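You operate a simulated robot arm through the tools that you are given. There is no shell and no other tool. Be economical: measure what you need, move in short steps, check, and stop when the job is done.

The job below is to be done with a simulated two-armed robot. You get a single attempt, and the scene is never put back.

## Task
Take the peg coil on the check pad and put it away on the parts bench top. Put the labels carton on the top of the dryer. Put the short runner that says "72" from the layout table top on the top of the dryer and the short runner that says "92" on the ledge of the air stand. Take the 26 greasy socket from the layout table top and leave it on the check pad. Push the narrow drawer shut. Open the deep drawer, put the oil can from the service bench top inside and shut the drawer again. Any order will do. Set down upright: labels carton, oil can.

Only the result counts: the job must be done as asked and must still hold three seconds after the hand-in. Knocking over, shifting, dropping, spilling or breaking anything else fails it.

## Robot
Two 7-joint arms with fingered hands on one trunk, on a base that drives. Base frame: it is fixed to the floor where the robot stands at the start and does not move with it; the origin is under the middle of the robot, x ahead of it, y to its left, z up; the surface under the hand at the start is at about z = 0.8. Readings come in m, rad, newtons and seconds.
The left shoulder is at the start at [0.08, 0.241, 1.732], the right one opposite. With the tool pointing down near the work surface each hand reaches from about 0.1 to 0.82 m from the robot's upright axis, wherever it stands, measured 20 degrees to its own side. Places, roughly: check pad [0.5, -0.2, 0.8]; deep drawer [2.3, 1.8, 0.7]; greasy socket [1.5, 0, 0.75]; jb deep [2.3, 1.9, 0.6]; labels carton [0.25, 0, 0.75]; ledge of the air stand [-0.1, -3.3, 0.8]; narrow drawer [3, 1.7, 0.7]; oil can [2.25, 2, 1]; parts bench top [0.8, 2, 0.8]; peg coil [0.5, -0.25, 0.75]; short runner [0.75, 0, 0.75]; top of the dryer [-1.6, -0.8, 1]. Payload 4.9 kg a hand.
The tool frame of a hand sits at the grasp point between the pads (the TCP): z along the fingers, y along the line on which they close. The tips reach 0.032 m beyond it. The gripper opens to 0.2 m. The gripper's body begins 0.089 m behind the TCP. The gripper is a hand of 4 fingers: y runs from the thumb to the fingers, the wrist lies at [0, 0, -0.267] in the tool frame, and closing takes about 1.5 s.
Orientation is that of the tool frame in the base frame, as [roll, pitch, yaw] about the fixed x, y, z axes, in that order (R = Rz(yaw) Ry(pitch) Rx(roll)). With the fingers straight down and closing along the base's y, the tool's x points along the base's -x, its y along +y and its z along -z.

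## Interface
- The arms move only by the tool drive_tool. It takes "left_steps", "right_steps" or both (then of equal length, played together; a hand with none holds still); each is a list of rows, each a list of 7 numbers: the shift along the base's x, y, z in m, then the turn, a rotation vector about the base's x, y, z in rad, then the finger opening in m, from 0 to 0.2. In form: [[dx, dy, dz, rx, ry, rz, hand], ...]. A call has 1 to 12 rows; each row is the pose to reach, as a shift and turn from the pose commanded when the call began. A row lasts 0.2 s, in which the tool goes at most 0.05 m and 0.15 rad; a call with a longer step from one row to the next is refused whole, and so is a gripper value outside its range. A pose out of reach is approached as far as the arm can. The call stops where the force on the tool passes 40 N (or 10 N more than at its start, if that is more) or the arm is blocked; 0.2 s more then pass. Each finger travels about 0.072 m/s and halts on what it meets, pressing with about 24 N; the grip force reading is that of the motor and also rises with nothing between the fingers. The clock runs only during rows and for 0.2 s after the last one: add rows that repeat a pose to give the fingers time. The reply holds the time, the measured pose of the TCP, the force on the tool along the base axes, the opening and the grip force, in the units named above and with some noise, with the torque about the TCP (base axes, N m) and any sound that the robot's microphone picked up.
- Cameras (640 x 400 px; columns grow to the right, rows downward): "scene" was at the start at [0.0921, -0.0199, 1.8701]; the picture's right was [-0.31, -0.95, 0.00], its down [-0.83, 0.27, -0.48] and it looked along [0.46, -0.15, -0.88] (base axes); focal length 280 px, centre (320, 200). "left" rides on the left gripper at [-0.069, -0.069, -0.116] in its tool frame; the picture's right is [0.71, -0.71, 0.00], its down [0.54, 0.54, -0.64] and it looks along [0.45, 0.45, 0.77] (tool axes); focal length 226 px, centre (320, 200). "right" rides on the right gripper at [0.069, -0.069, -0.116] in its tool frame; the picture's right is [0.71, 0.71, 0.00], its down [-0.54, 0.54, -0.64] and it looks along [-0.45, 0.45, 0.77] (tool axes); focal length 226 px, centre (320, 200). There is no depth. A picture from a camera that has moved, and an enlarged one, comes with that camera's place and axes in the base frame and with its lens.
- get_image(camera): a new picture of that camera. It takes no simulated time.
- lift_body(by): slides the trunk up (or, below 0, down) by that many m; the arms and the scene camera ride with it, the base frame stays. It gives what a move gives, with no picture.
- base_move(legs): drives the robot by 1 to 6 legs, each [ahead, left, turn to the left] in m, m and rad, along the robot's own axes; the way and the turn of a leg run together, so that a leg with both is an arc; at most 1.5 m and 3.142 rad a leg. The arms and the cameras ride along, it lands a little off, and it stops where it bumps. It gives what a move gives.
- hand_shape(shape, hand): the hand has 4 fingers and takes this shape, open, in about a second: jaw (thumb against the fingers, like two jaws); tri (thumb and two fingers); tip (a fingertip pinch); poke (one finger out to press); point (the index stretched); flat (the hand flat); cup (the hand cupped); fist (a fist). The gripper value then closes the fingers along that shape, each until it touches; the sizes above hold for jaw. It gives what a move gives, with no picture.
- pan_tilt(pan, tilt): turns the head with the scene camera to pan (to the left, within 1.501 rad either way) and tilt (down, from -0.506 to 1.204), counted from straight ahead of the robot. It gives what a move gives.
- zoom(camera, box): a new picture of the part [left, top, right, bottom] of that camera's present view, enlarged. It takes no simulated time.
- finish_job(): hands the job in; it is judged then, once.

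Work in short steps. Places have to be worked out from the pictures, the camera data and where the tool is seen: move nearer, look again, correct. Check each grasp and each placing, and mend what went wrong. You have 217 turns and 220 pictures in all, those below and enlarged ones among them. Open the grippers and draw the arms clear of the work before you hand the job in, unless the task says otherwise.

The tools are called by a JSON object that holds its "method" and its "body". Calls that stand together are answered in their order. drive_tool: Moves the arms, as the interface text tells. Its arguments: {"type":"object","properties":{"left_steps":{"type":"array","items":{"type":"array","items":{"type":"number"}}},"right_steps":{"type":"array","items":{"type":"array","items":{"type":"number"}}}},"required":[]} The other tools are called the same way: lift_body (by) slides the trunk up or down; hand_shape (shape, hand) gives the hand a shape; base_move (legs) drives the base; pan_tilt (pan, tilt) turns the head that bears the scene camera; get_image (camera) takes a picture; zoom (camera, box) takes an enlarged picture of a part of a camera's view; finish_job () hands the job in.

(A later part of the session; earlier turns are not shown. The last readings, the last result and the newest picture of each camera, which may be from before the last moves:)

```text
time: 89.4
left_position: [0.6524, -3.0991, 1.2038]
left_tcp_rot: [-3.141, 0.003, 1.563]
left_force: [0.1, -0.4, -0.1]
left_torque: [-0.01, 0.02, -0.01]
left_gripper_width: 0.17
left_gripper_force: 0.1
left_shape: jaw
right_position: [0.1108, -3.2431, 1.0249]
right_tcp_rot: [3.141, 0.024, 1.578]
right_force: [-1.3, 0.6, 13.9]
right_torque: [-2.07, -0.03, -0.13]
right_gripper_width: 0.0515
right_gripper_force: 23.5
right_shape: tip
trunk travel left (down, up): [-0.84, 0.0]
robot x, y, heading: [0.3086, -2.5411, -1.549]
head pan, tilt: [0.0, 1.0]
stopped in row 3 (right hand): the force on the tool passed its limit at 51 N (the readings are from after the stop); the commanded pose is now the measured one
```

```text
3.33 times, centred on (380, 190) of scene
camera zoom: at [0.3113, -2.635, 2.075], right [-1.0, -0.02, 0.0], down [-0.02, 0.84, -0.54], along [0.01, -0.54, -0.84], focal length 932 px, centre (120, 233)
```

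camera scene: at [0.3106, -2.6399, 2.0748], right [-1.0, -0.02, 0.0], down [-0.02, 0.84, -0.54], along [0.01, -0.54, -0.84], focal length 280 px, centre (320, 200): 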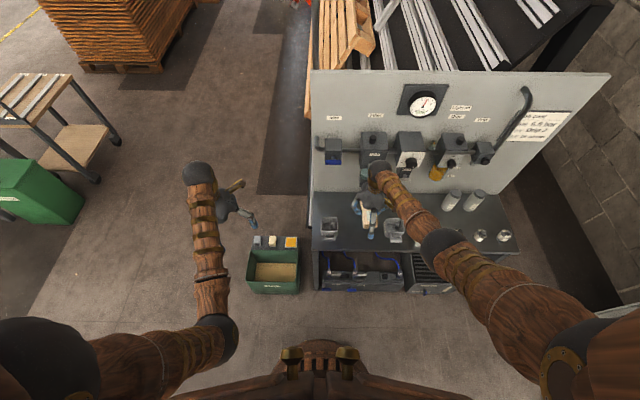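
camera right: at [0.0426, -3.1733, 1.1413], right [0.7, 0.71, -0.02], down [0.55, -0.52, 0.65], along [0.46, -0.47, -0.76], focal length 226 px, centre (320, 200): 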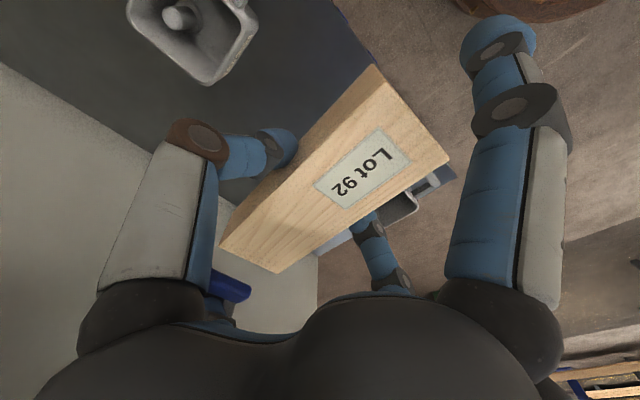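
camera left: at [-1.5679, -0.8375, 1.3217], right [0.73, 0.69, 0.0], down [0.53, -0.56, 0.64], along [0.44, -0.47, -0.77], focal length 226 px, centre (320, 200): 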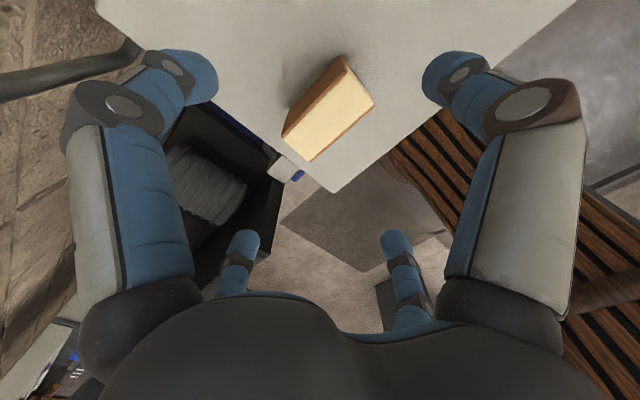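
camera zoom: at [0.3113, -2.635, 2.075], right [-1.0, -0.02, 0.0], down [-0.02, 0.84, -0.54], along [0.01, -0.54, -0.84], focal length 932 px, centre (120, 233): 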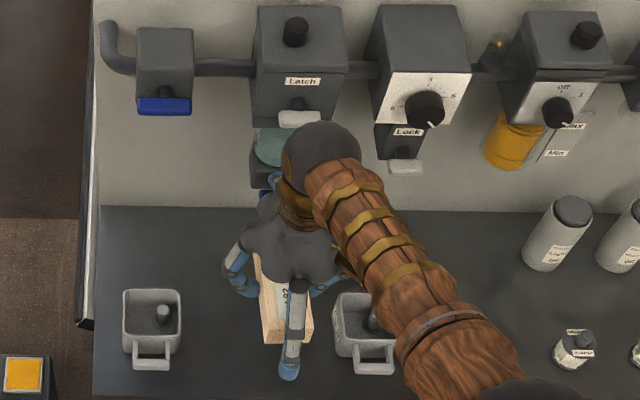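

The front finger sat on the lever. I lift straight up, then back well clear and look at the lever.

{"method": "drive_tool", "body": {"right_steps": [[0, 0, 0.03, 0.024, 0, 0, 0.02], [0, 0, 0.07, 0.024, 0, 0, 0.02], [0, 0.03, 0.1, 0.024, 0, 0, 0.02], [0, 0.07, 0.1, 0.024, 0, 0, 0.02], [0, 0.11, 0.1, 0.024, 0, 0, 0.02], [0, 0.15, 0.1, 0.024, 0, 0, 0.02]]}}

{"method": "zoom", "body": {"camera": "scene", "box": [310, 130, 450, 250]}}

{"method": "get_image", "body": {"camera": "right"}}

```text
time: 90.8
left_position: [0.6508, -3.0987, 1.2046]
left_tcp_rot: [-3.14, 0.004, 1.562]
left_force: [-0.2, 1.1, -0.8]
left_torque: [-0.04, 0.03, 0.0]
left_gripper_width: 0.1697
left_gripper_force: 0.1
left_shape: jaw
right_position: [0.1091, -3.0934, 1.123]
right_tcp_rot: [-3.139, -0.006, 1.578]
right_force: [0.0, -0.1, -1.5]
right_torque: [0.0, 0.0, -0.01]
right_gripper_width: 0.0514
right_gripper_force: 23.8
right_shape: tip
trunk travel left (down, up): [-0.84, 0.0]
robot x, y, heading: [0.3083, -2.5421, -1.553]
head pan, tilt: [0.0, 1.0]
```

```text
3.33 times, centred on (380, 190) of scene
camera zoom: at [0.3108, -2.6361, 2.075], right [-1.0, -0.02, 0.0], down [-0.02, 0.84, -0.54], along [0.01, -0.54, -0.84], focal length 932 px, centre (120, 233)
```

zoom: 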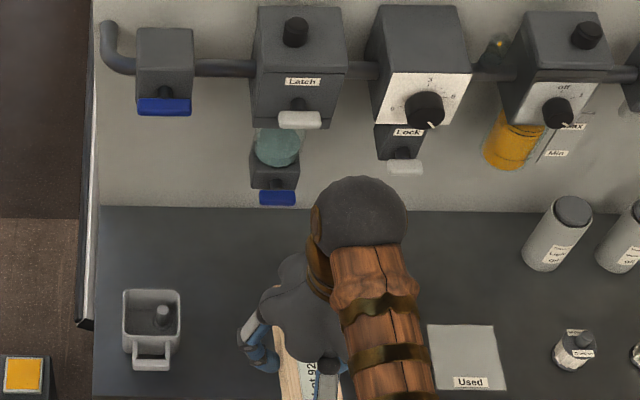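

```text
157 pictures are left
camera right: at [0.0407, -3.0264, 1.2408], right [0.7, 0.71, 0.0], down [0.55, -0.54, 0.64], along [0.46, -0.45, -0.77], focal length 226 px, centre (320, 200)
```

right: 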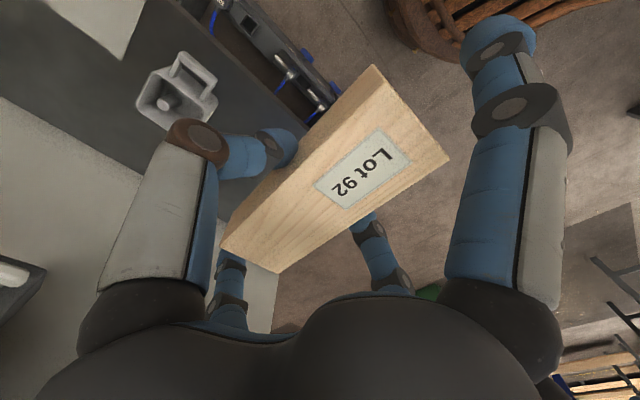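

The lever looks unchanged. I'll descend in front of the ledge, then slide in low, beneath the lever level.

{"method": "drive_tool", "body": {"right_steps": [[0, 0, -0.04, 0, 0.005, 0, 0.02], [0, 0, -0.08, 0, 0.005, 0, 0.02], [0, 0, -0.12, 0, 0.005, 0, 0.02], [0, 0, -0.16, 0, 0.005, 0, 0.02], [0, 0, -0.2, 0, 0.005, 0, 0.02], [0, 0, -0.24, 0, 0.005, 0, 0.02], [0, -0.03, -0.24, 0, 0.005, 0, 0.02], [0, -0.06, -0.24, 0, 0.005, 0, 0.02], [0, -0.09, -0.24, 0, 0.005, 0, 0.02], [0, -0.12, -0.24, 0, 0.005, 0, 0.02]]}}

{"method": "get_image", "body": {"camera": "right"}}

{"method": "zoom", "body": {"camera": "scene", "box": [310, 130, 450, 250]}}

```text
time: 93.0
left_position: [0.6512, -3.0998, 1.2047]
left_tcp_rot: [3.14, 0.002, 1.563]
left_force: [0.2, 0.1, -0.3]
left_torque: [-0.01, 0.03, -0.01]
left_gripper_width: 0.1698
left_gripper_force: 0.0
left_shape: jaw
right_position: [0.1086, -3.1807, 0.8968]
right_tcp_rot: [-3.135, -0.009, 1.578]
right_force: [-0.6, 0.4, -1.7]
right_torque: [0.0, -0.05, -0.04]
right_gripper_width: 0.0516
right_gripper_force: 24.5
right_shape: tip
right hand out of reach, approached as far as the arm can: row 9, 10
trunk travel left (down, up): [-0.84, 0.0]
robot x, y, heading: [0.3098, -2.5381, -1.55]
head pan, tilt: [0.0, 1.0]
```

```text
156 pictures are left
camera right: at [0.0408, -3.1127, 1.0147], right [0.7, 0.71, 0.0], down [0.55, -0.54, 0.64], along [0.45, -0.45, -0.77], focal length 226 px, centre (320, 200)
```

right: 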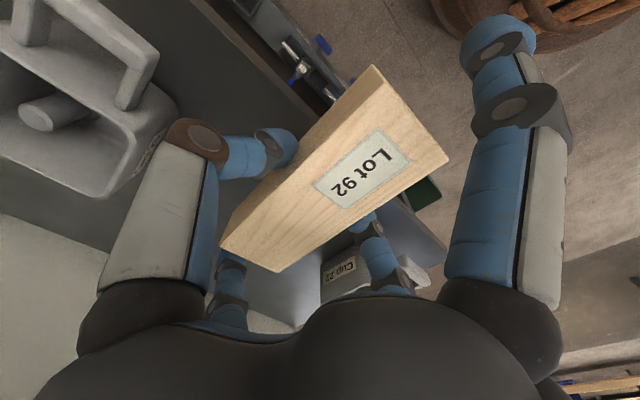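

```text
3.33 times, centred on (380, 190) of scene
camera zoom: at [0.3093, -2.6388, 2.0748], right [-1.0, -0.02, 0.0], down [-0.02, 0.84, -0.54], along [0.01, -0.54, -0.84], focal length 932 px, centre (120, 233)
```

zoom: 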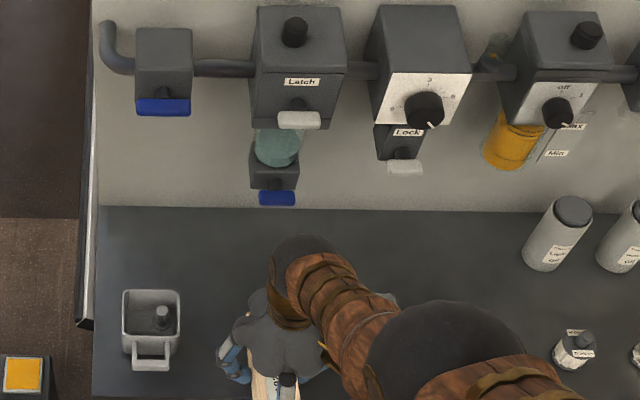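

At full trunk height the arm is at its reach limit. I drive 6 cm ahead to bring the runner over the ledge.

{"method": "base_move", "body": {"legs": [[0.065, 0, 0]]}}

{"method": "get_image", "body": {"camera": "right"}}

{"method": "zoom", "body": {"camera": "scene", "box": [310, 130, 450, 250]}}

```text
time: 94.0
left_position: [0.652, -3.1523, 1.2092]
left_tcp_rot: [3.139, 0.01, 1.561]
left_force: [-0.3, 1.6, -0.2]
left_torque: [-0.16, 0.04, 0.0]
left_gripper_width: 0.17
left_gripper_force: 0.1
left_shape: jaw
right_position: [0.109, -3.2335, 0.9023]
right_tcp_rot: [-3.135, 0.001, 1.577]
right_force: [0.4, 1.6, -1.0]
right_torque: [-0.1, 0.01, 0.01]
right_gripper_width: 0.0519
right_gripper_force: 23.9
right_shape: tip
trunk travel left (down, up): [-0.84, 0.0]
robot x, y, heading: [0.307, -2.6028, -1.553]
head pan, tilt: [0.0, 1.0]
```

```text
154 pictures are left
camera right: at [0.0411, -3.1655, 1.0198], right [0.7, 0.71, 0.0], down [0.55, -0.54, 0.64], along [0.45, -0.45, -0.77], focal length 226 px, centre (320, 200)
```

right: 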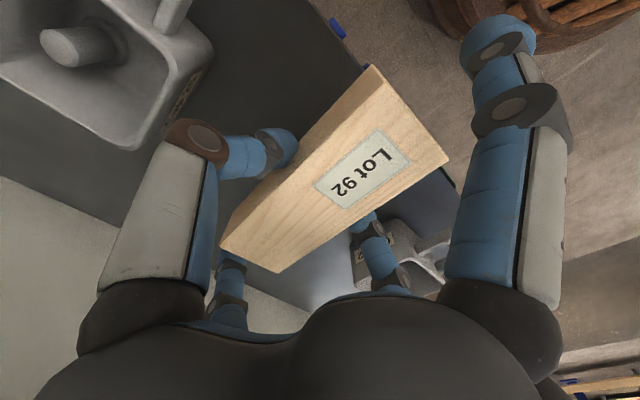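

```text
3.33 times, centred on (380, 190) of scene
camera zoom: at [0.31, -2.6827, 2.0758], right [-1.0, -0.02, 0.0], down [-0.02, 0.84, -0.55], along [0.01, -0.55, -0.84], focal length 932 px, centre (120, 233)
```

zoom: 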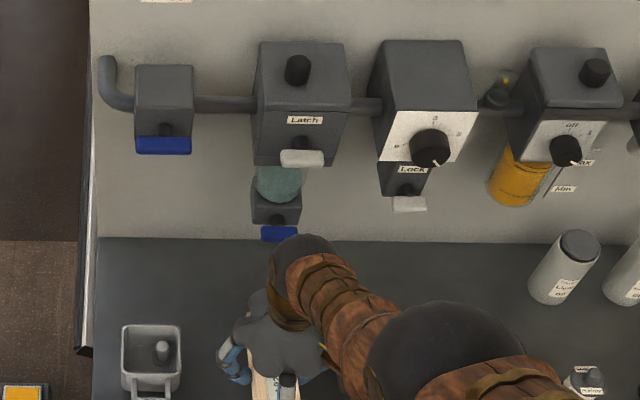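

Clear all around. I lower the trunk to bring the runner near the ledge.

{"method": "lift_body", "body": {"by": -0.04}}

{"method": "get_image", "body": {"camera": "right"}}

```text
time: 94.8
left_position: [0.6518, -3.1598, 1.1638]
left_tcp_rot: [3.14, 0.003, 1.56]
left_force: [-0.3, -0.1, 0.0]
left_torque: [-0.03, 0.01, -0.02]
left_gripper_width: 0.1698
left_gripper_force: 0.0
left_shape: jaw
right_position: [0.109, -3.2394, 0.8568]
right_tcp_rot: [-3.135, -0.008, 1.577]
right_force: [-0.5, -0.3, -0.4]
right_torque: [0.01, 0.01, 0.02]
right_gripper_width: 0.0523
right_gripper_force: 24.4
right_shape: tip
trunk travel left (down, up): [-0.8, 0.04]
robot x, y, heading: [0.3095, -2.6046, -1.551]
head pan, tilt: [0.0, 1.0]
```

```text
152 pictures are left
camera right: at [0.0415, -3.1719, 0.9752], right [0.7, 0.71, 0.0], down [0.55, -0.54, 0.64], along [0.45, -0.45, -0.77], focal length 226 px, centre (320, 200)
```

right: 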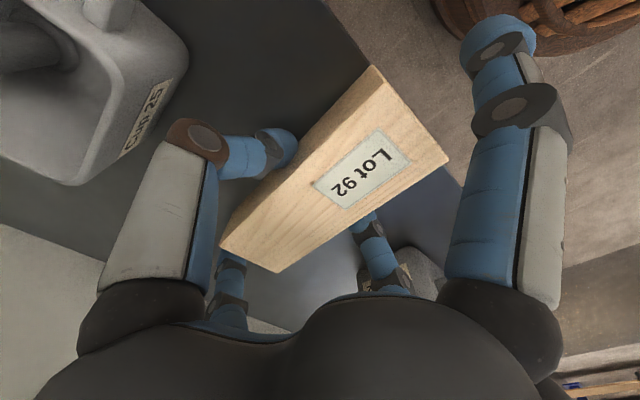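

The near end is flush with the ledge edge; I push 1.5 cm further in and lower to contact.

{"method": "drive_tool", "body": {"right_steps": [[0, -0.008, 0, 0, 0, 0, 0.02], [0, -0.015, 0, 0, 0, 0, 0.02], [0, -0.015, -0.005, 0, 0, 0, 0.02], [0, -0.015, -0.009, 0, 0, 0, 0.02], [0, -0.015, -0.009, 0, 0, 0, 0.02]]}}

```text
time: 96.0
left_position: [0.6524, -3.1632, 1.1634]
left_tcp_rot: [-3.141, 0.002, 1.56]
left_force: [0.6, 0.5, -0.2]
left_torque: [0.02, 0.0, 0.01]
left_gripper_width: 0.1696
left_gripper_force: 0.0
left_shape: jaw
right_position: [0.108, -3.2536, 0.8648]
right_tcp_rot: [-3.134, -0.009, 1.577]
right_force: [0.3, -0.1, -1.8]
right_torque: [0.02, 0.0, 0.02]
right_gripper_width: 0.0516
right_gripper_force: 23.7
right_shape: tip
right hand out of reach, approached as far as the arm can: row 1, 2, 3, 4, 5
trunk travel left (down, up): [-0.8, 0.04]
robot x, y, heading: [0.3116, -2.6004, -1.548]
head pan, tilt: [0.0, 1.0]
```

The arm is at its limit, so I lower with the trunk instead.

{"method": "lift_body", "body": {"by": -0.014}}

```text
time: 96.6
left_position: [0.6528, -3.1631, 1.1499]
left_tcp_rot: [-3.141, 0.001, 1.561]
left_force: [-0.4, -0.8, -0.1]
left_torque: [-0.02, 0.04, -0.04]
left_gripper_width: 0.1699
left_gripper_force: 0.1
left_shape: jaw
right_position: [0.1089, -3.2538, 0.8526]
right_tcp_rot: [-3.133, -0.006, 1.578]
right_force: [-0.8, -2.7, 7.9]
right_torque: [-0.08, 0.08, 0.05]
right_gripper_width: 0.0531
right_gripper_force: 24.1
right_shape: tip
trunk travel left (down, up): [-0.786, 0.054]
robot x, y, heading: [0.3077, -2.5997, -1.551]
head pan, tilt: [0.0, 1.0]
```

Contact made. I open the fingers to 0.10 and check.

{"method": "drive_tool", "body": {"right_steps": [[0, 0, 0, 0, 0, 0, 0.05], [0, 0, 0, 0, 0, 0, 0.08], [0, 0, 0, 0, 0, 0, 0.1], [0, 0, 0, 0, 0, 0, 0.1], [0, 0, 0, 0, 0, 0, 0.1]]}}

{"method": "get_image", "body": {"camera": "right"}}

```text
time: 97.8
left_position: [0.6519, -3.1635, 1.1497]
left_tcp_rot: [-3.142, 0.001, 1.559]
left_force: [-0.2, 0.5, 0.2]
left_torque: [0.02, 0.01, 0.0]
left_gripper_width: 0.1698
left_gripper_force: 0.1
left_shape: jaw
right_position: [0.1085, -3.252, 0.8525]
right_tcp_rot: [-3.136, -0.01, 1.579]
right_force: [-0.7, -0.4, 10.0]
right_torque: [-0.01, -0.03, -0.03]
right_gripper_width: 0.0967
right_gripper_force: 0.0
right_shape: tip
trunk travel left (down, up): [-0.786, 0.054]
robot x, y, heading: [0.3129, -2.6009, -1.555]
head pan, tilt: [0.0, 1.0]
```

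```text
151 pictures are left
camera right: at [0.0405, -3.1855, 0.97], right [0.7, 0.71, 0.0], down [0.55, -0.54, 0.63], along [0.45, -0.44, -0.77], focal length 226 px, centre (320, 200)
```

right: 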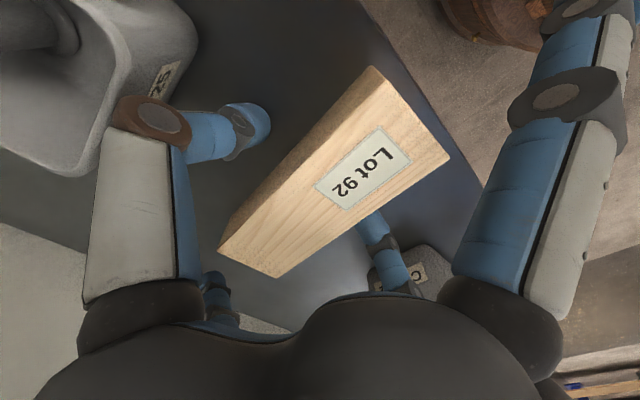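

Runner 92 rests on the ledge. I raise 6 cm with the trunk, then retreat by driving back.

{"method": "lift_body", "body": {"by": 0.054}}

{"method": "get_image", "body": {"camera": "right"}}

{"method": "zoom", "body": {"camera": "scene", "box": [310, 130, 450, 250]}}

```text
time: 98.8
left_position: [0.652, -3.1638, 1.2035]
left_tcp_rot: [3.141, 0.001, 1.56]
left_force: [-0.2, -0.3, -0.8]
left_torque: [0.0, 0.02, -0.01]
left_gripper_width: 0.1698
left_gripper_force: 0.0
left_shape: jaw
right_position: [0.1081, -3.2531, 0.9041]
right_tcp_rot: [-3.134, -0.009, 1.578]
right_force: [-0.4, 0.3, -0.6]
right_torque: [-0.02, 0.04, 0.02]
right_gripper_width: 0.0998
right_gripper_force: 0.1
right_shape: tip
trunk travel left (down, up): [-0.84, 0.0]
robot x, y, heading: [0.3062, -2.6024, -1.549]
head pan, tilt: [0.0, 1.0]
```

```text
150 pictures are left
camera right: at [0.0403, -3.1862, 1.0231], right [0.7, 0.71, 0.0], down [0.55, -0.54, 0.63], along [0.45, -0.44, -0.77], focal length 226 px, centre (320, 200)
```

right: 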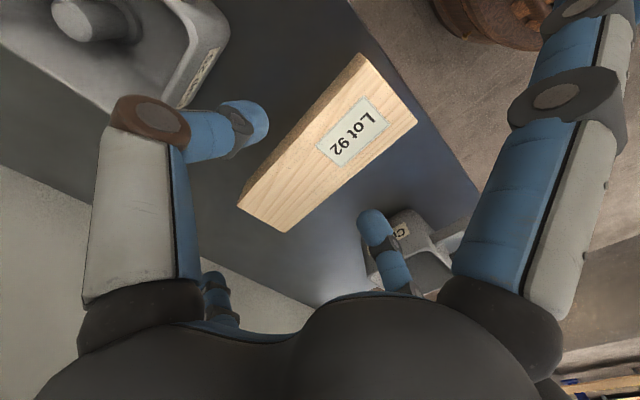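

```text
3.33 times, centred on (380, 190) of scene
camera zoom: at [0.3108, -2.7033, 2.0746], right [-1.0, -0.02, 0.0], down [-0.02, 0.84, -0.54], along [0.01, -0.54, -0.84], focal length 932 px, centre (120, 233)
```

zoom: 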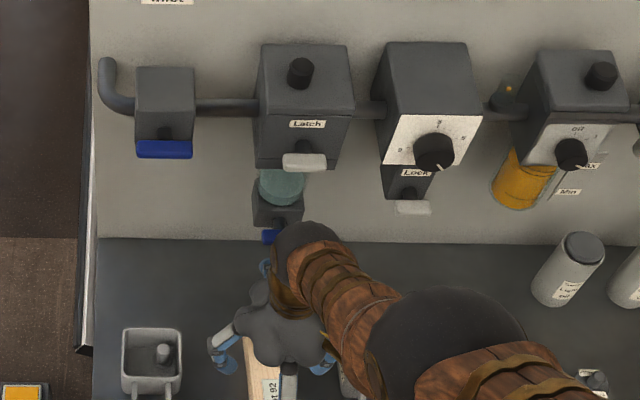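

Runner 92 lies on the ledge. I back straight out.

{"method": "base_move", "body": {"legs": [[-0.5, 0, 0]]}}

{"method": "get_image", "body": {"camera": "scene"}}

{"method": "zoom", "body": {"camera": "scene", "box": [300, 50, 500, 175]}}

```text
time: 100.6
left_position: [0.6418, -2.9395, 1.1966]
left_tcp_rot: [-3.138, -0.007, 1.558]
left_force: [0.6, -0.8, -0.8]
left_torque: [0.1, 0.12, 0.03]
left_gripper_width: 0.1698
left_gripper_force: 0.0
left_shape: jaw
right_position: [0.0968, -3.0222, 0.8999]
right_tcp_rot: [-3.129, -0.019, 1.574]
right_force: [1.0, -1.2, 0.5]
right_torque: [0.13, 0.07, 0.01]
right_gripper_width: 0.0995
right_gripper_force: 0.0
right_shape: tip
trunk travel left (down, up): [-0.84, 0.0]
robot x, y, heading: [0.2962, -2.3636, -1.554]
head pan, tilt: [0.0, 1.0]
stopped in leg 1: the robot was blocked; the commanded pose is now the measured one
```

```text
148 pictures are left
camera scene: at [0.3072, -2.4842, 2.0734], right [-1.0, -0.02, 0.0], down [-0.02, 0.85, -0.53], along [0.01, -0.53, -0.85], focal length 280 px, centre (320, 200)
```

scene: 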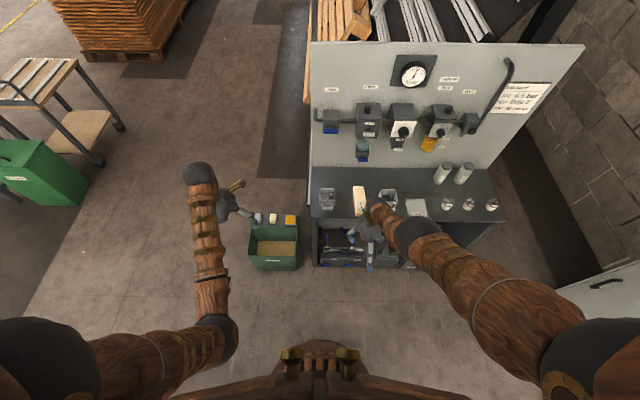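

```text
3.20 times, centred on (400, 112) of scene
camera zoom: at [0.3072, -2.4842, 2.0734], right [-1.0, -0.02, 0.0], down [-0.02, 0.85, -0.53], along [0.01, -0.53, -0.85], focal length 894 px, centre (64, 480)
```

zoom: 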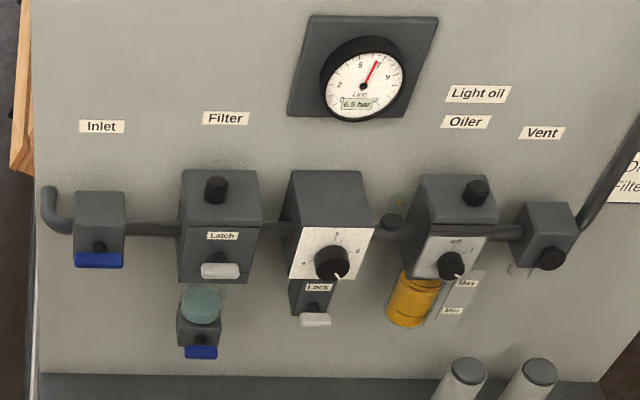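

The base touched the wood bench behind. I retract the right arm up, then ease forward, strafe right to the free lane, and check that bench.

{"method": "drive_tool", "body": {"right_steps": [[0, 0.02, 0.03, 0, 0, 0, 0.1], [-0.01, 0.05, 0.07, 0, 0, 0, 0.1], [-0.02, 0.08, 0.11, 0, 0, 0, 0.1], [-0.03, 0.11, 0.15, 0, 0, 0, 0.1], [-0.05, 0.13, 0.19, 0, 0, 0, 0.1], [-0.07, 0.14, 0.23, 0, 0, 0, 0.1]]}}

{"method": "base_move", "body": {"legs": [[0.05, 0, 0], [0, -0.5, 0]]}}

{"method": "pan_tilt", "body": {"pan": 1.5, "tilt": 0.6}}

{"method": "get_image", "body": {"camera": "scene"}}

```text
refused: row 2 steps farther than a row can; nothing moved
```

```text
time: 104.1
left_position: [0.1289, -2.9862, 1.2029]
left_tcp_rot: [-3.139, 0.001, 1.552]
left_force: [0.3, -0.2, 1.3]
left_torque: [-0.01, 0.01, 0.01]
left_gripper_width: 0.1699
left_gripper_force: 0.1
left_shape: jaw
right_position: [-0.4164, -3.068, 0.9035]
right_tcp_rot: [-3.133, -0.011, 1.568]
right_force: [-0.4, -0.3, 0.0]
right_torque: [0.05, 0.03, -0.04]
right_gripper_width: 0.0995
right_gripper_force: 0.1
right_shape: tip
trunk travel left (down, up): [-0.84, 0.0]
robot x, y, heading: [-0.2071, -2.419, -1.56]
head pan, tilt: [0.0, 1.0]
```

```text
time: 105.7
left_position: [0.1257, -2.985, 1.2033]
left_tcp_rot: [-3.141, 0.001, 1.551]
left_force: [0.6, -0.2, -0.5]
left_torque: [0.0, 0.03, 0.0]
left_gripper_width: 0.1697
left_gripper_force: 0.0
left_shape: jaw
right_position: [-0.4181, -3.0681, 0.9036]
right_tcp_rot: [-3.134, -0.013, 1.569]
right_force: [-0.1, 0.1, -0.1]
right_torque: [-0.02, -0.03, 0.01]
right_gripper_width: 0.0998
right_gripper_force: 0.1
right_shape: tip
trunk travel left (down, up): [-0.84, 0.0]
robot x, y, heading: [-0.2138, -2.4238, -1.56]
head pan, tilt: [1.499, 0.6]
```

```text
146 pictures are left
camera scene: at [-0.1233, -2.4558, 2.1068], right [-0.06, -1.0, 0.0], down [-0.56, 0.03, -0.83], along [0.82, -0.05, -0.56], focal length 280 px, centre (320, 200)
```

scene: 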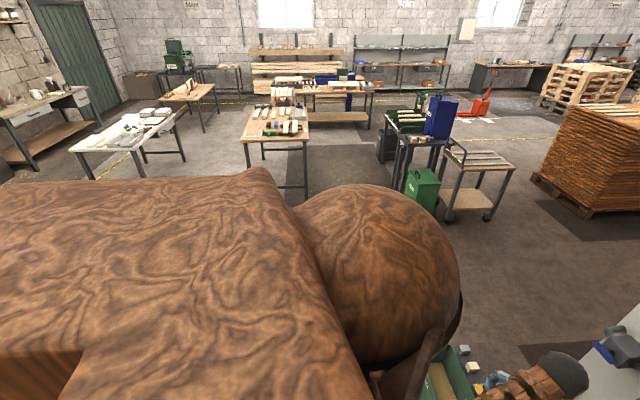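

The arm move was refused while the base still moved; I check that nothing on the ledge was disturbed.

{"method": "pan_tilt", "body": {"pan": 0.0, "tilt": 0.9}}

{"method": "get_image", "body": {"camera": "scene"}}

{"method": "get_image", "body": {"camera": "right"}}

```text
time: 107.3
left_position: [0.1268, -2.9852, 1.2041]
left_tcp_rot: [3.14, 0.002, 1.552]
left_force: [-0.5, -0.3, 1.7]
left_torque: [-0.04, -0.02, 0.02]
left_gripper_width: 0.1698
left_gripper_force: 0.1
left_shape: jaw
right_position: [-0.4185, -3.0665, 0.9038]
right_tcp_rot: [-3.134, -0.012, 1.569]
right_force: [0.0, 0.2, 0.2]
right_torque: [0.0, -0.01, -0.01]
right_gripper_width: 0.0997
right_gripper_force: 0.1
right_shape: tip
trunk travel left (down, up): [-0.84, 0.0]
robot x, y, heading: [-0.2117, -2.4211, -1.556]
head pan, tilt: [0.0, 0.901]
```

```text
145 pictures are left
camera scene: at [-0.2101, -2.5259, 2.082], right [-1.0, -0.01, 0.0], down [-0.01, 0.78, -0.62], along [0.01, -0.62, -0.78], focal length 280 px, centre (320, 200)
```

scene: 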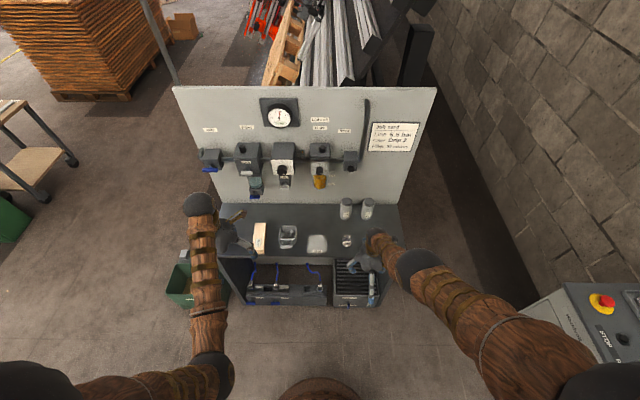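

```text
144 pictures are left
camera right: at [-0.4851, -3.0, 1.0228], right [0.71, 0.71, 0.0], down [0.55, -0.55, 0.63], along [0.45, -0.45, -0.77], focal length 226 px, centre (320, 200)
```

right: 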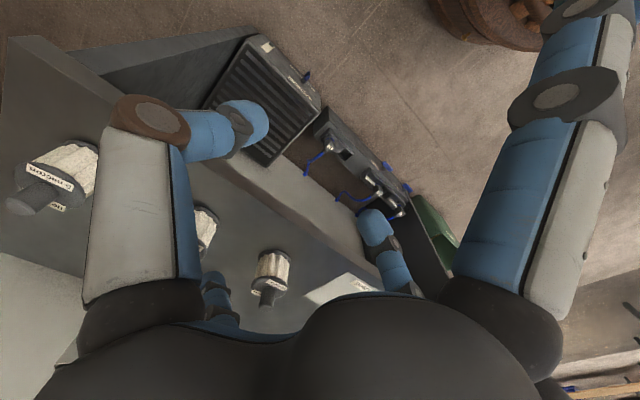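

All bottles are standing. I drive back into the lane and check the ledge.

{"method": "base_move", "body": {"legs": [[-0.5, 0, 0]]}}

{"method": "drive_tool", "body": {"right_steps": [[0, 0.01, 0.03, 0, 0, 0, 0.15], [0, 0.03, 0.06, 0, 0, 0, 0.2], [0, 0.05, 0.1, 0, 0, 0, 0.2], [0, 0.07, 0.14, 0, 0, 0, 0.2], [0, 0.09, 0.18, 0, 0, 0, 0.2], [0, 0.11, 0.22, 0, 0, 0, 0.2]]}}

{"method": "pan_tilt", "body": {"pan": 0.0, "tilt": 0.6}}

{"method": "zoom", "body": {"camera": "scene", "box": [200, 120, 440, 270]}}

{"method": "pan_tilt", "body": {"pan": 1.2, "tilt": 0.8}}

{"method": "get_image", "body": {"camera": "scene"}}

```text
time: 110.2
left_position: [0.1183, -2.4971, 1.2022]
left_tcp_rot: [-3.141, 0.002, 1.544]
left_force: [0.3, -0.4, -0.2]
left_torque: [0.02, -0.03, 0.04]
left_gripper_width: 0.1698
left_gripper_force: 0.1
left_shape: jaw
right_position: [-0.4261, -2.5746, 0.904]
right_tcp_rot: [-3.134, -0.015, 1.562]
right_force: [-0.2, -1.2, -0.3]
right_torque: [0.05, 0.06, 0.02]
right_gripper_width: 0.1
right_gripper_force: 0.1
right_shape: tip
trunk travel left (down, up): [-0.84, 0.0]
robot x, y, heading: [-0.2117, -1.9288, -1.562]
head pan, tilt: [0.0, 0.901]
```

```text
time: 111.7
left_position: [0.1199, -2.4948, 1.2039]
left_tcp_rot: [-3.14, 0.003, 1.544]
left_force: [-0.8, -0.2, 0.9]
left_torque: [-0.01, 0.0, 0.01]
left_gripper_width: 0.1696
left_gripper_force: 0.0
left_shape: jaw
right_position: [-0.4273, -2.4638, 1.1255]
right_tcp_rot: [-3.134, -0.013, 1.563]
right_force: [0.5, 1.1, 0.3]
right_torque: [0.0, 0.03, 0.02]
right_gripper_width: 0.1999
right_gripper_force: 0.0
right_shape: tip
trunk travel left (down, up): [-0.84, 0.0]
robot x, y, heading: [-0.2142, -1.9274, -1.568]
head pan, tilt: [0.0, 0.901]
```

```text
time: 112.5
left_position: [0.118, -2.4945, 1.204]
left_tcp_rot: [3.141, 0.001, 1.545]
left_force: [0.3, 0.2, -0.3]
left_torque: [0.01, -0.02, -0.01]
left_gripper_width: 0.1698
left_gripper_force: 0.0
left_shape: jaw
right_position: [-0.4262, -2.4648, 1.1249]
right_tcp_rot: [-3.135, -0.013, 1.564]
right_force: [-0.2, -0.6, 0.1]
right_torque: [-0.03, 0.0, 0.01]
right_gripper_width: 0.1997
right_gripper_force: 0.1
right_shape: tip
trunk travel left (down, up): [-0.84, 0.0]
robot x, y, heading: [-0.216, -1.9281, -1.566]
head pan, tilt: [0.0, 0.6]
```

```text
2.67 times, centred on (320, 195) of scene
camera zoom: at [-0.2143, -2.0467, 2.1067], right [-1.0, -0.01, 0.0], down [0.0, 0.57, -0.82], along [0.0, -0.82, -0.57], focal length 745 px, centre (320, 213)
```

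zoom: 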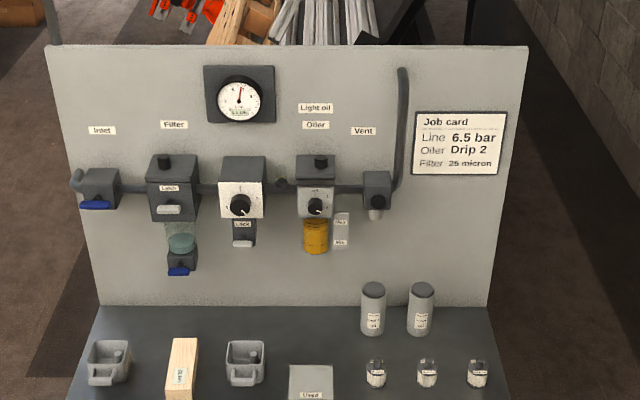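

```text
time: 113.8
left_position: [0.1182, -2.4953, 1.2035]
left_tcp_rot: [-3.141, 0.0, 1.545]
left_force: [0.0, -0.3, -0.6]
left_torque: [-0.02, -0.04, 0.03]
left_gripper_width: 0.1697
left_gripper_force: 0.0
left_shape: jaw
right_position: [-0.4258, -2.4636, 1.1243]
right_tcp_rot: [-3.135, -0.012, 1.563]
right_force: [0.4, -0.4, 0.4]
right_torque: [-0.01, -0.02, -0.03]
right_gripper_width: 0.2002
right_gripper_force: 0.0
right_shape: tip
trunk travel left (down, up): [-0.84, 0.0]
robot x, y, heading: [-0.2144, -1.9264, -1.568]
head pan, tilt: [1.201, 0.799]
```

```text
142 pictures are left
camera scene: at [-0.1399, -1.9873, 2.0899], right [-0.36, -0.93, 0.0], down [-0.67, 0.26, -0.7], along [0.65, -0.25, -0.72], focal length 280 px, centre (320, 200)
```

scene: 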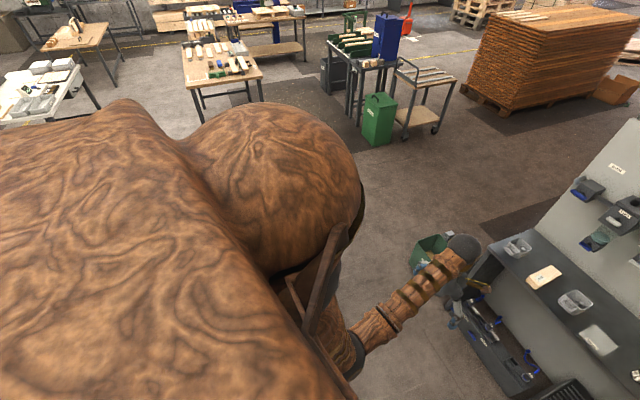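

Ledge is in order. I drive back and return to the start place at the layout table.

{"method": "base_move", "body": {"legs": [[-1.2, 0, 0], [0, 0, 1.566], [0, 0.7, 0]]}}

{"method": "pan_tilt", "body": {"pan": 0.0, "tilt": 0.9}}

{"method": "get_image", "body": {"camera": "scene"}}

```text
time: 127.2
left_position: [0.3454, 0.2992, 1.2032]
left_tcp_rot: [3.14, 0.002, 3.114]
left_force: [0.9, -0.4, -0.1]
left_torque: [0.03, -0.03, 0.04]
left_gripper_width: 0.1698
left_gripper_force: 0.1
left_shape: jaw
right_position: [0.3119, -0.2456, 1.1241]
right_tcp_rot: [-3.138, -0.012, 3.131]
right_force: [-0.3, -0.7, -0.1]
right_torque: [0.06, -0.02, 0.01]
right_gripper_width: 0.1999
right_gripper_force: 0.0
right_shape: tip
trunk travel left (down, up): [-0.84, 0.0]
robot x, y, heading: [-0.2256, -0.0297, 0.005]
head pan, tilt: [1.201, 0.799]
```

```text
time: 128.6
left_position: [0.3454, 0.3008, 1.2038]
left_tcp_rot: [3.14, 0.002, 3.115]
left_force: [0.1, 1.2, 0.9]
left_torque: [0.05, 0.02, -0.01]
left_gripper_width: 0.1698
left_gripper_force: 0.0
left_shape: jaw
right_position: [0.313, -0.2445, 1.1248]
right_tcp_rot: [-3.134, -0.013, 3.132]
right_force: [-0.1, 0.0, -0.1]
right_torque: [-0.01, -0.03, -0.01]
right_gripper_width: 0.1998
right_gripper_force: 0.0
right_shape: tip
trunk travel left (down, up): [-0.84, 0.0]
robot x, y, heading: [-0.2237, -0.0308, 0.003]
head pan, tilt: [0.0, 0.901]
```

```text
141 pictures are left
camera scene: at [-0.1169, -0.0316, 2.082], right [0.0, -1.0, 0.0], down [-0.78, 0.0, -0.62], along [0.62, 0.0, -0.78], focal length 280 px, centre (320, 200)
```

scene: 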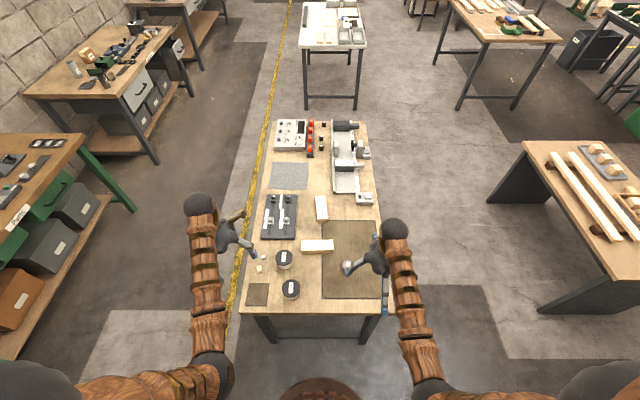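

I move in to the table, shifted a bit right, and lower the trunk back.

{"method": "base_move", "body": {"legs": [[0.2, -0.12, 0]]}}

{"method": "lift_body", "body": {"by": -0.15}}

{"method": "hand_shape", "body": {"hand": "left", "shape": "tip"}}

{"method": "pan_tilt", "body": {"pan": 0.0, "tilt": 1.1}}

{"method": "get_image", "body": {"camera": "scene"}}

{"method": "zoom", "body": {"camera": "scene", "box": [220, 120, 380, 220]}}

```text
time: 130.3
left_position: [0.5375, 0.1868, 1.2055]
left_tcp_rot: [-3.14, 0.006, 3.116]
left_force: [-1.2, 0.8, -0.6]
left_torque: [-0.03, -0.06, 0.01]
left_gripper_width: 0.1697
left_gripper_force: 0.1
left_shape: jaw
right_position: [0.5064, -0.3597, 1.1267]
right_tcp_rot: [-3.134, -0.008, 3.134]
right_force: [-0.7, 1.4, 1.2]
right_torque: [-0.05, -0.03, 0.0]
right_gripper_width: 0.2002
right_gripper_force: 0.0
right_shape: tip
trunk travel left (down, up): [-0.84, 0.0]
robot x, y, heading: [-0.0259, -0.1527, 0.005]
head pan, tilt: [0.0, 0.901]
```

```text
time: 132.1
left_position: [0.5437, 0.1826, 1.0527]
left_tcp_rot: [3.141, 0.001, 3.116]
left_force: [-0.4, -0.1, 0.0]
left_torque: [-0.02, 0.01, -0.02]
left_gripper_width: 0.1698
left_gripper_force: 0.0
left_shape: jaw
right_position: [0.5104, -0.362, 0.9753]
right_tcp_rot: [-3.135, -0.014, 3.132]
right_force: [-0.4, -0.9, -0.3]
right_torque: [0.01, -0.02, 0.01]
right_gripper_width: 0.2001
right_gripper_force: 0.1
right_shape: tip
trunk travel left (down, up): [-0.69, 0.15]
robot x, y, heading: [-0.0245, -0.1542, 0.009]
head pan, tilt: [0.0, 0.901]
```

```text
time: 133.0
left_position: [0.5433, 0.1837, 1.0535]
left_tcp_rot: [-3.141, 0.001, 3.114]
left_force: [0.5, 0.0, 0.3]
left_torque: [0.01, -0.02, 0.0]
left_gripper_width: 0.1998
left_gripper_force: 0.2
left_shape: tip
right_position: [0.511, -0.3619, 0.9744]
right_tcp_rot: [-3.134, -0.013, 3.133]
right_force: [0.4, 0.0, 0.1]
right_torque: [0.02, -0.01, -0.04]
right_gripper_width: 0.1999
right_gripper_force: 0.1
right_shape: tip
trunk travel left (down, up): [-0.69, 0.15]
robot x, y, heading: [-0.0227, -0.149, 0.001]
head pan, tilt: [0.0, 0.901]
```

```text
time: 133.7
left_position: [0.5425, 0.1829, 1.0535]
left_tcp_rot: [3.14, 0.002, 3.117]
left_force: [-1.1, -0.4, 0.8]
left_torque: [0.05, -0.01, -0.01]
left_gripper_width: 0.1998
left_gripper_force: 0.1
left_shape: tip
right_position: [0.5104, -0.3615, 0.975]
right_tcp_rot: [-3.134, -0.01, 3.133]
right_force: [0.1, -0.8, 1.0]
right_torque: [-0.01, -0.01, 0.01]
right_gripper_width: 0.1998
right_gripper_force: 0.0
right_shape: tip
trunk travel left (down, up): [-0.69, 0.15]
robot x, y, heading: [-0.0253, -0.1491, 0.008]
head pan, tilt: [0.0, 1.1]
```

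```text
140 pictures are left
camera scene: at [0.0689, -0.1498, 1.9182], right [0.01, -1.0, 0.0], down [-0.89, 0.0, -0.45], along [0.45, 0.0, -0.89], focal length 280 px, centre (320, 200)
```

scene: 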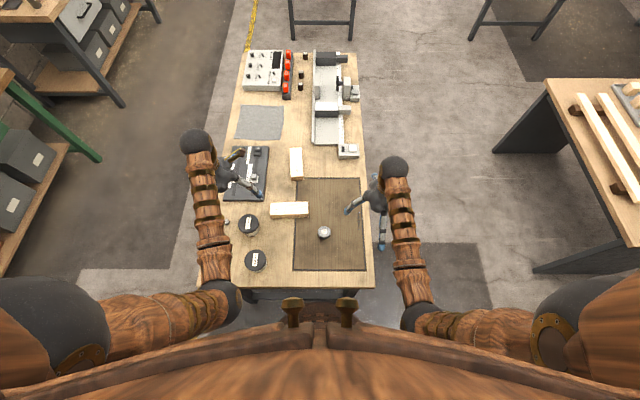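

```text
4.00 times, centred on (300, 170) of scene
camera zoom: at [0.0689, -0.1498, 1.9182], right [0.01, -1.0, 0.0], down [-0.89, 0.0, -0.45], along [0.45, 0.0, -0.89], focal length 1118 px, centre (400, 320)
```

zoom: 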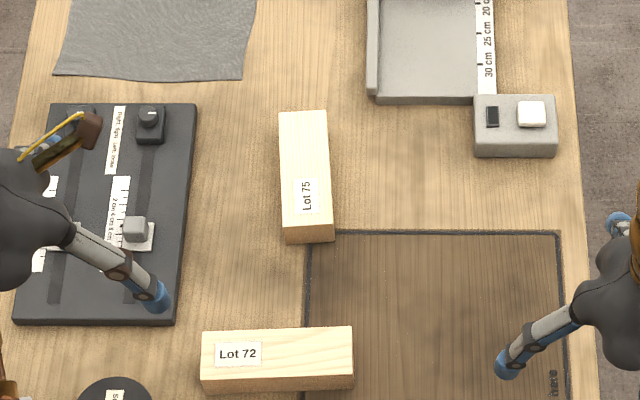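

Left elbow is back outside. Runner 72 centre ≈(0.574,-0.018), lying along y. I turn the left hand -86° while moving over it.

{"method": "drive_tool", "body": {"left_steps": [[0, -0.018, 0, 0, 0, -0.137, 0.2], [0.003, -0.036, 0, 0, 0, -0.274, 0.18], [0.006, -0.054, 0, 0, 0, -0.411, 0.15], [0.009, -0.072, 0, 0, 0, -0.548, 0.12], [0.012, -0.09, 0, 0, 0, -0.685, 0.1], [0.015, -0.108, 0, 0, 0, -0.822, 0.1], [0.018, -0.126, 0, 0, 0, -0.959, 0.1], [0.022, -0.144, 0, 0, 0, -1.096, 0.1], [0.026, -0.162, 0, 0, 0, -1.233, 0.1], [0.029, -0.182, -0.02, 0, 0, -1.37, 0.1], [0.031, -0.201, -0.05, 0, 0, -1.507, 0.1]]}}

{"method": "get_image", "body": {"camera": "left"}}

{"method": "get_image", "body": {"camera": "scene"}}

```text
time: 136.1
left_position: [0.5741, -0.0184, 1.0049]
left_tcp_rot: [3.141, 0.0, 1.608]
left_force: [0.8, -0.1, 0.1]
left_torque: [-0.01, -0.01, 0.03]
left_gripper_width: 0.1004
left_gripper_force: 0.1
left_shape: tip
right_position: [0.5106, -0.3621, 0.9754]
right_tcp_rot: [-3.135, -0.012, 3.132]
right_force: [-0.1, 0.4, 0.4]
right_torque: [0.0, 0.01, 0.0]
right_gripper_width: 0.2
right_gripper_force: 0.1
right_shape: tip
trunk travel left (down, up): [-0.69, 0.15]
robot x, y, heading: [-0.0258, -0.151, 0.001]
head pan, tilt: [0.0, 1.1]
```

```text
138 pictures are left
camera left: at [0.5069, -0.0903, 1.1206], right [-0.73, 0.68, 0.0], down [0.52, 0.56, 0.64], along [0.44, 0.47, -0.77], focal length 226 px, centre (320, 200)
```

left: 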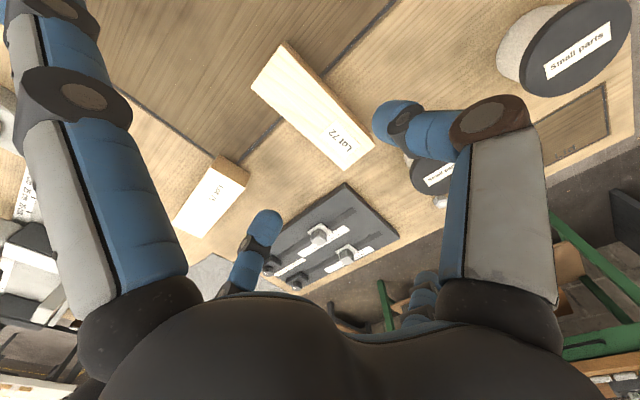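

```text
137 pictures are left
camera scene: at [0.0693, -0.1504, 1.9181], right [0.01, -1.0, 0.0], down [-0.89, 0.0, -0.45], along [0.45, 0.0, -0.89], focal length 280 px, centre (320, 200)
```

scene: 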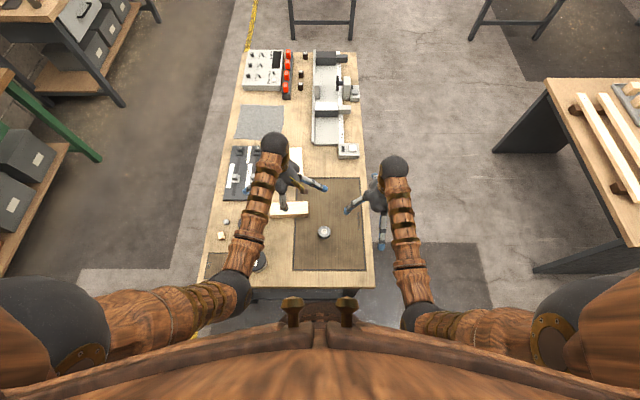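

Aligned. I descend around runner 72 and pinch.

{"method": "drive_tool", "body": {"left_steps": [[0.004, 0, -0.04, 0, 0, -0.02, 0.1], [0.004, 0, -0.08, 0, 0, -0.02, 0.1], [0.004, 0, -0.12, 0, 0, -0.02, 0.1], [0.004, 0, -0.15, 0, 0, -0.02, 0.1], [0.004, 0, -0.17, 0, 0, -0.02, 0.1], [0.004, 0, -0.17, 0, 0, -0.02, 0.06], [0.004, 0, -0.17, 0, 0, -0.02, 0.02], [0.004, 0, -0.17, 0, 0, -0.02, 0.02], [0.004, 0, -0.17, 0, 0, -0.02, 0.02], [0.004, 0, -0.17, 0, 0, -0.02, 0.02], [0.004, 0, -0.14, 0, 0, -0.02, 0.02], [0.004, 0, -0.1, 0, 0, -0.02, 0.02]]}}

{"method": "get_image", "body": {"camera": "left"}}

```text
time: 138.7
left_position: [0.5775, -0.0163, 0.9038]
left_tcp_rot: [3.14, 0.003, 1.587]
left_force: [0.8, 0.4, -1.8]
left_torque: [0.03, -0.02, 0.02]
left_gripper_width: 0.058
left_gripper_force: 23.6
left_shape: tip
right_position: [0.5104, -0.3623, 0.9747]
right_tcp_rot: [-3.136, -0.014, 3.132]
right_force: [-0.7, 0.0, -0.5]
right_torque: [0.03, 0.0, 0.02]
right_gripper_width: 0.1997
right_gripper_force: 0.0
right_shape: tip
trunk travel left (down, up): [-0.69, 0.15]
robot x, y, heading: [-0.0253, -0.1491, 0.008]
head pan, tilt: [0.0, 1.1]
```

```text
136 pictures are left
camera left: at [0.5084, -0.0868, 1.0206], right [-0.72, 0.69, 0.0], down [0.53, 0.55, 0.64], along [0.45, 0.46, -0.77], focal length 226 px, centre (320, 200)
```

left: 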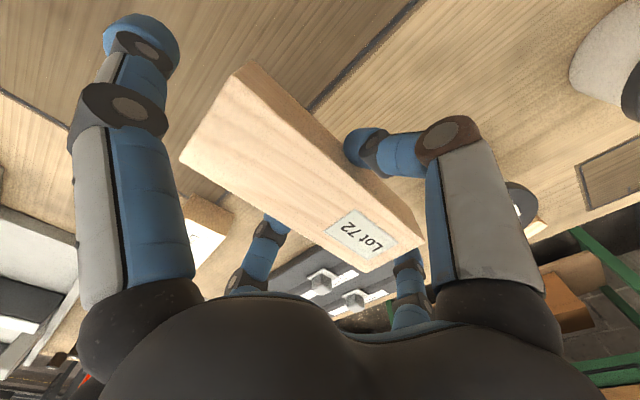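

Runner 72 held. I raise it, move it to the left and turn the hand back.

{"method": "drive_tool", "body": {"left_steps": [[0, 0.01, 0.04, 0, 0, 0.137, 0.02], [0, 0.03, 0.08, 0, 0, 0.274, 0.02], [0, 0.05, 0.12, 0, 0, 0.411, 0.02], [0, 0.07, 0.14, 0, 0, 0.548, 0.02], [0, 0.09, 0.15, 0, 0, 0.685, 0.02], [0, 0.11, 0.15, 0, 0, 0.822, 0.02], [0, 0.13, 0.15, 0, 0, 0.959, 0.02], [0, 0.15, 0.15, 0, 0, 1.096, 0.02], [0, 0.17, 0.15, 0, 0, 1.233, 0.02], [0, 0.19, 0.15, 0, 0, 1.37, 0.02], [0, 0.21, 0.15, 0, 0, 1.507, 0.02]]}}

{"method": "hand_shape", "body": {"hand": "right", "shape": "jaw"}}

{"method": "drive_tool", "body": {"right_steps": [[-0.005, 0.04, 0, 0, -0.01, 0, 0.2], [-0.01, 0.08, 0, 0, -0.01, 0, 0.16], [-0.015, 0.12, 0, 0, -0.01, 0, 0.12], [-0.02, 0.16, 0, 0, -0.01, 0, 0.12], [-0.024, 0.195, 0, 0, -0.01, 0, 0.12]]}}

{"method": "get_image", "body": {"camera": "right"}}

{"method": "get_image", "body": {"camera": "scene"}}

```text
time: 141.1
left_position: [0.5781, 0.1917, 1.054]
left_tcp_rot: [-3.141, 0.001, 3.098]
left_force: [0.2, 0.5, -2.7]
left_torque: [-0.01, -0.02, 0.0]
left_gripper_width: 0.058
left_gripper_force: 23.7
left_shape: tip
right_position: [0.5106, -0.3618, 0.9738]
right_tcp_rot: [-3.135, -0.011, 3.131]
right_force: [-0.1, 0.4, -1.0]
right_torque: [0.0, -0.02, 0.04]
right_gripper_width: 0.1999
right_gripper_force: 0.2
right_shape: tip
trunk travel left (down, up): [-0.69, 0.15]
robot x, y, heading: [-0.0217, -0.1525, 0.004]
head pan, tilt: [0.0, 1.1]
```

```text
time: 142.0
left_position: [0.5774, 0.1913, 1.0555]
left_tcp_rot: [-3.141, 0.003, 3.094]
left_force: [-0.7, 0.0, -2.0]
left_torque: [0.01, -0.02, 0.01]
left_gripper_width: 0.0581
left_gripper_force: 23.6
left_shape: tip
right_position: [0.5108, -0.3621, 0.9751]
right_tcp_rot: [-3.135, -0.013, 3.132]
right_force: [-0.3, 0.4, 0.2]
right_torque: [0.0, 0.02, 0.01]
right_gripper_width: 0.2
right_gripper_force: 0.0
right_shape: jaw
trunk travel left (down, up): [-0.69, 0.15]
robot x, y, heading: [-0.0276, -0.1487, 0.005]
head pan, tilt: [0.0, 1.1]
```

```text
time: 143.2
left_position: [0.5793, 0.1941, 1.0552]
left_tcp_rot: [-3.139, 0.001, 3.095]
left_force: [0.6, -1.0, -1.7]
left_torque: [0.01, 0.0, 0.0]
left_gripper_width: 0.0579
left_gripper_force: 24.6
left_shape: tip
right_position: [0.4872, -0.1658, 0.9754]
right_tcp_rot: [-3.131, -0.003, 3.131]
right_force: [-0.5, 0.1, 0.3]
right_torque: [-0.01, 0.01, 0.0]
right_gripper_width: 0.1202
right_gripper_force: 0.1
right_shape: jaw
trunk travel left (down, up): [-0.69, 0.15]
robot x, y, heading: [-0.0237, -0.1513, 0.006]
head pan, tilt: [0.0, 1.1]
```

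```text
135 pictures are left
camera right: at [0.4194, -0.2332, 1.0926], right [-0.7, 0.71, 0.0], down [0.55, 0.54, 0.64], along [0.46, 0.44, -0.77], focal length 226 px, centre (320, 200)
```

right: 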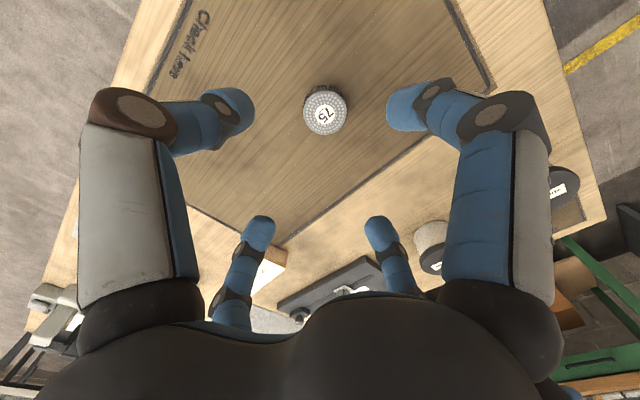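

```text
134 pictures are left
camera scene: at [0.0695, -0.1479, 1.9181], right [0.0, -1.0, 0.0], down [-0.89, 0.0, -0.45], along [0.45, 0.0, -0.89], focal length 280 px, centre (320, 200)
```

scene: 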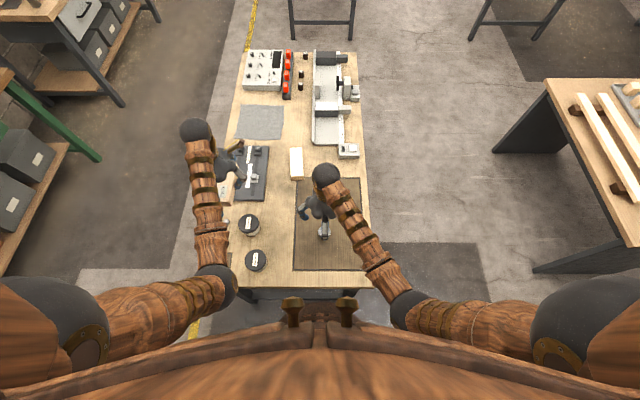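

Coil at (0.481,-0.167). Descend and grip it with all four fingers.

{"method": "drive_tool", "body": {"right_steps": [[-0.006, -0.001, -0.04, 0, 0, 0, 0.12], [-0.006, -0.001, -0.08, 0, 0, 0, 0.12], [-0.006, -0.001, -0.12, 0, 0, 0, 0.12], [-0.006, -0.001, -0.147, 0, 0, 0, 0.12], [-0.006, -0.001, -0.147, 0, 0, 0, 0.08], [-0.006, -0.001, -0.147, 0, 0, 0, 0.02], [-0.006, -0.001, -0.147, 0, 0, 0, 0.02], [-0.006, -0.001, -0.147, 0, 0, 0, 0.02], [-0.006, -0.001, -0.147, 0, 0, 0, 0.02], [-0.006, -0.001, -0.147, 0, 0, 0, 0.02], [-0.006, -0.001, -0.12, 0, 0, 0, 0.02], [-0.006, -0.001, -0.08, 0, 0, 0, 0.02]]}}

{"method": "get_image", "body": {"camera": "right"}}

```text
time: 144.3
left_position: [0.5766, 0.1905, 1.0557]
left_tcp_rot: [-3.139, 0.004, 3.096]
left_force: [-0.2, 0.2, -2.0]
left_torque: [0.02, 0.01, 0.01]
left_gripper_width: 0.0578
left_gripper_force: 24.0
left_shape: tip
right_position: [0.4855, -0.1667, 0.8326]
right_tcp_rot: [-3.135, 0.008, 3.131]
right_force: [-4.1, -2.7, 14.2]
right_torque: [-0.15, 0.2, -0.06]
right_gripper_width: 0.0591
right_gripper_force: 18.3
right_shape: jaw
trunk travel left (down, up): [-0.69, 0.15]
robot x, y, heading: [-0.025, -0.1504, 0.002]
head pan, tilt: [0.0, 1.1]
stopped in row 5 (right hand): the force on the tool passed its limit at 42 N (the readings are from after the stop); the commanded pose is now the measured one
```

```text
133 pictures are left
camera right: at [0.4158, -0.235, 0.9487], right [-0.7, 0.71, -0.01], down [0.54, 0.54, 0.64], along [0.46, 0.45, -0.76], focal length 226 px, centre (320, 200)
```

right: 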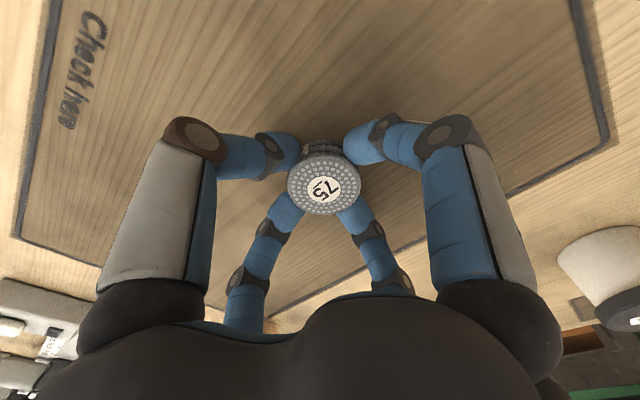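

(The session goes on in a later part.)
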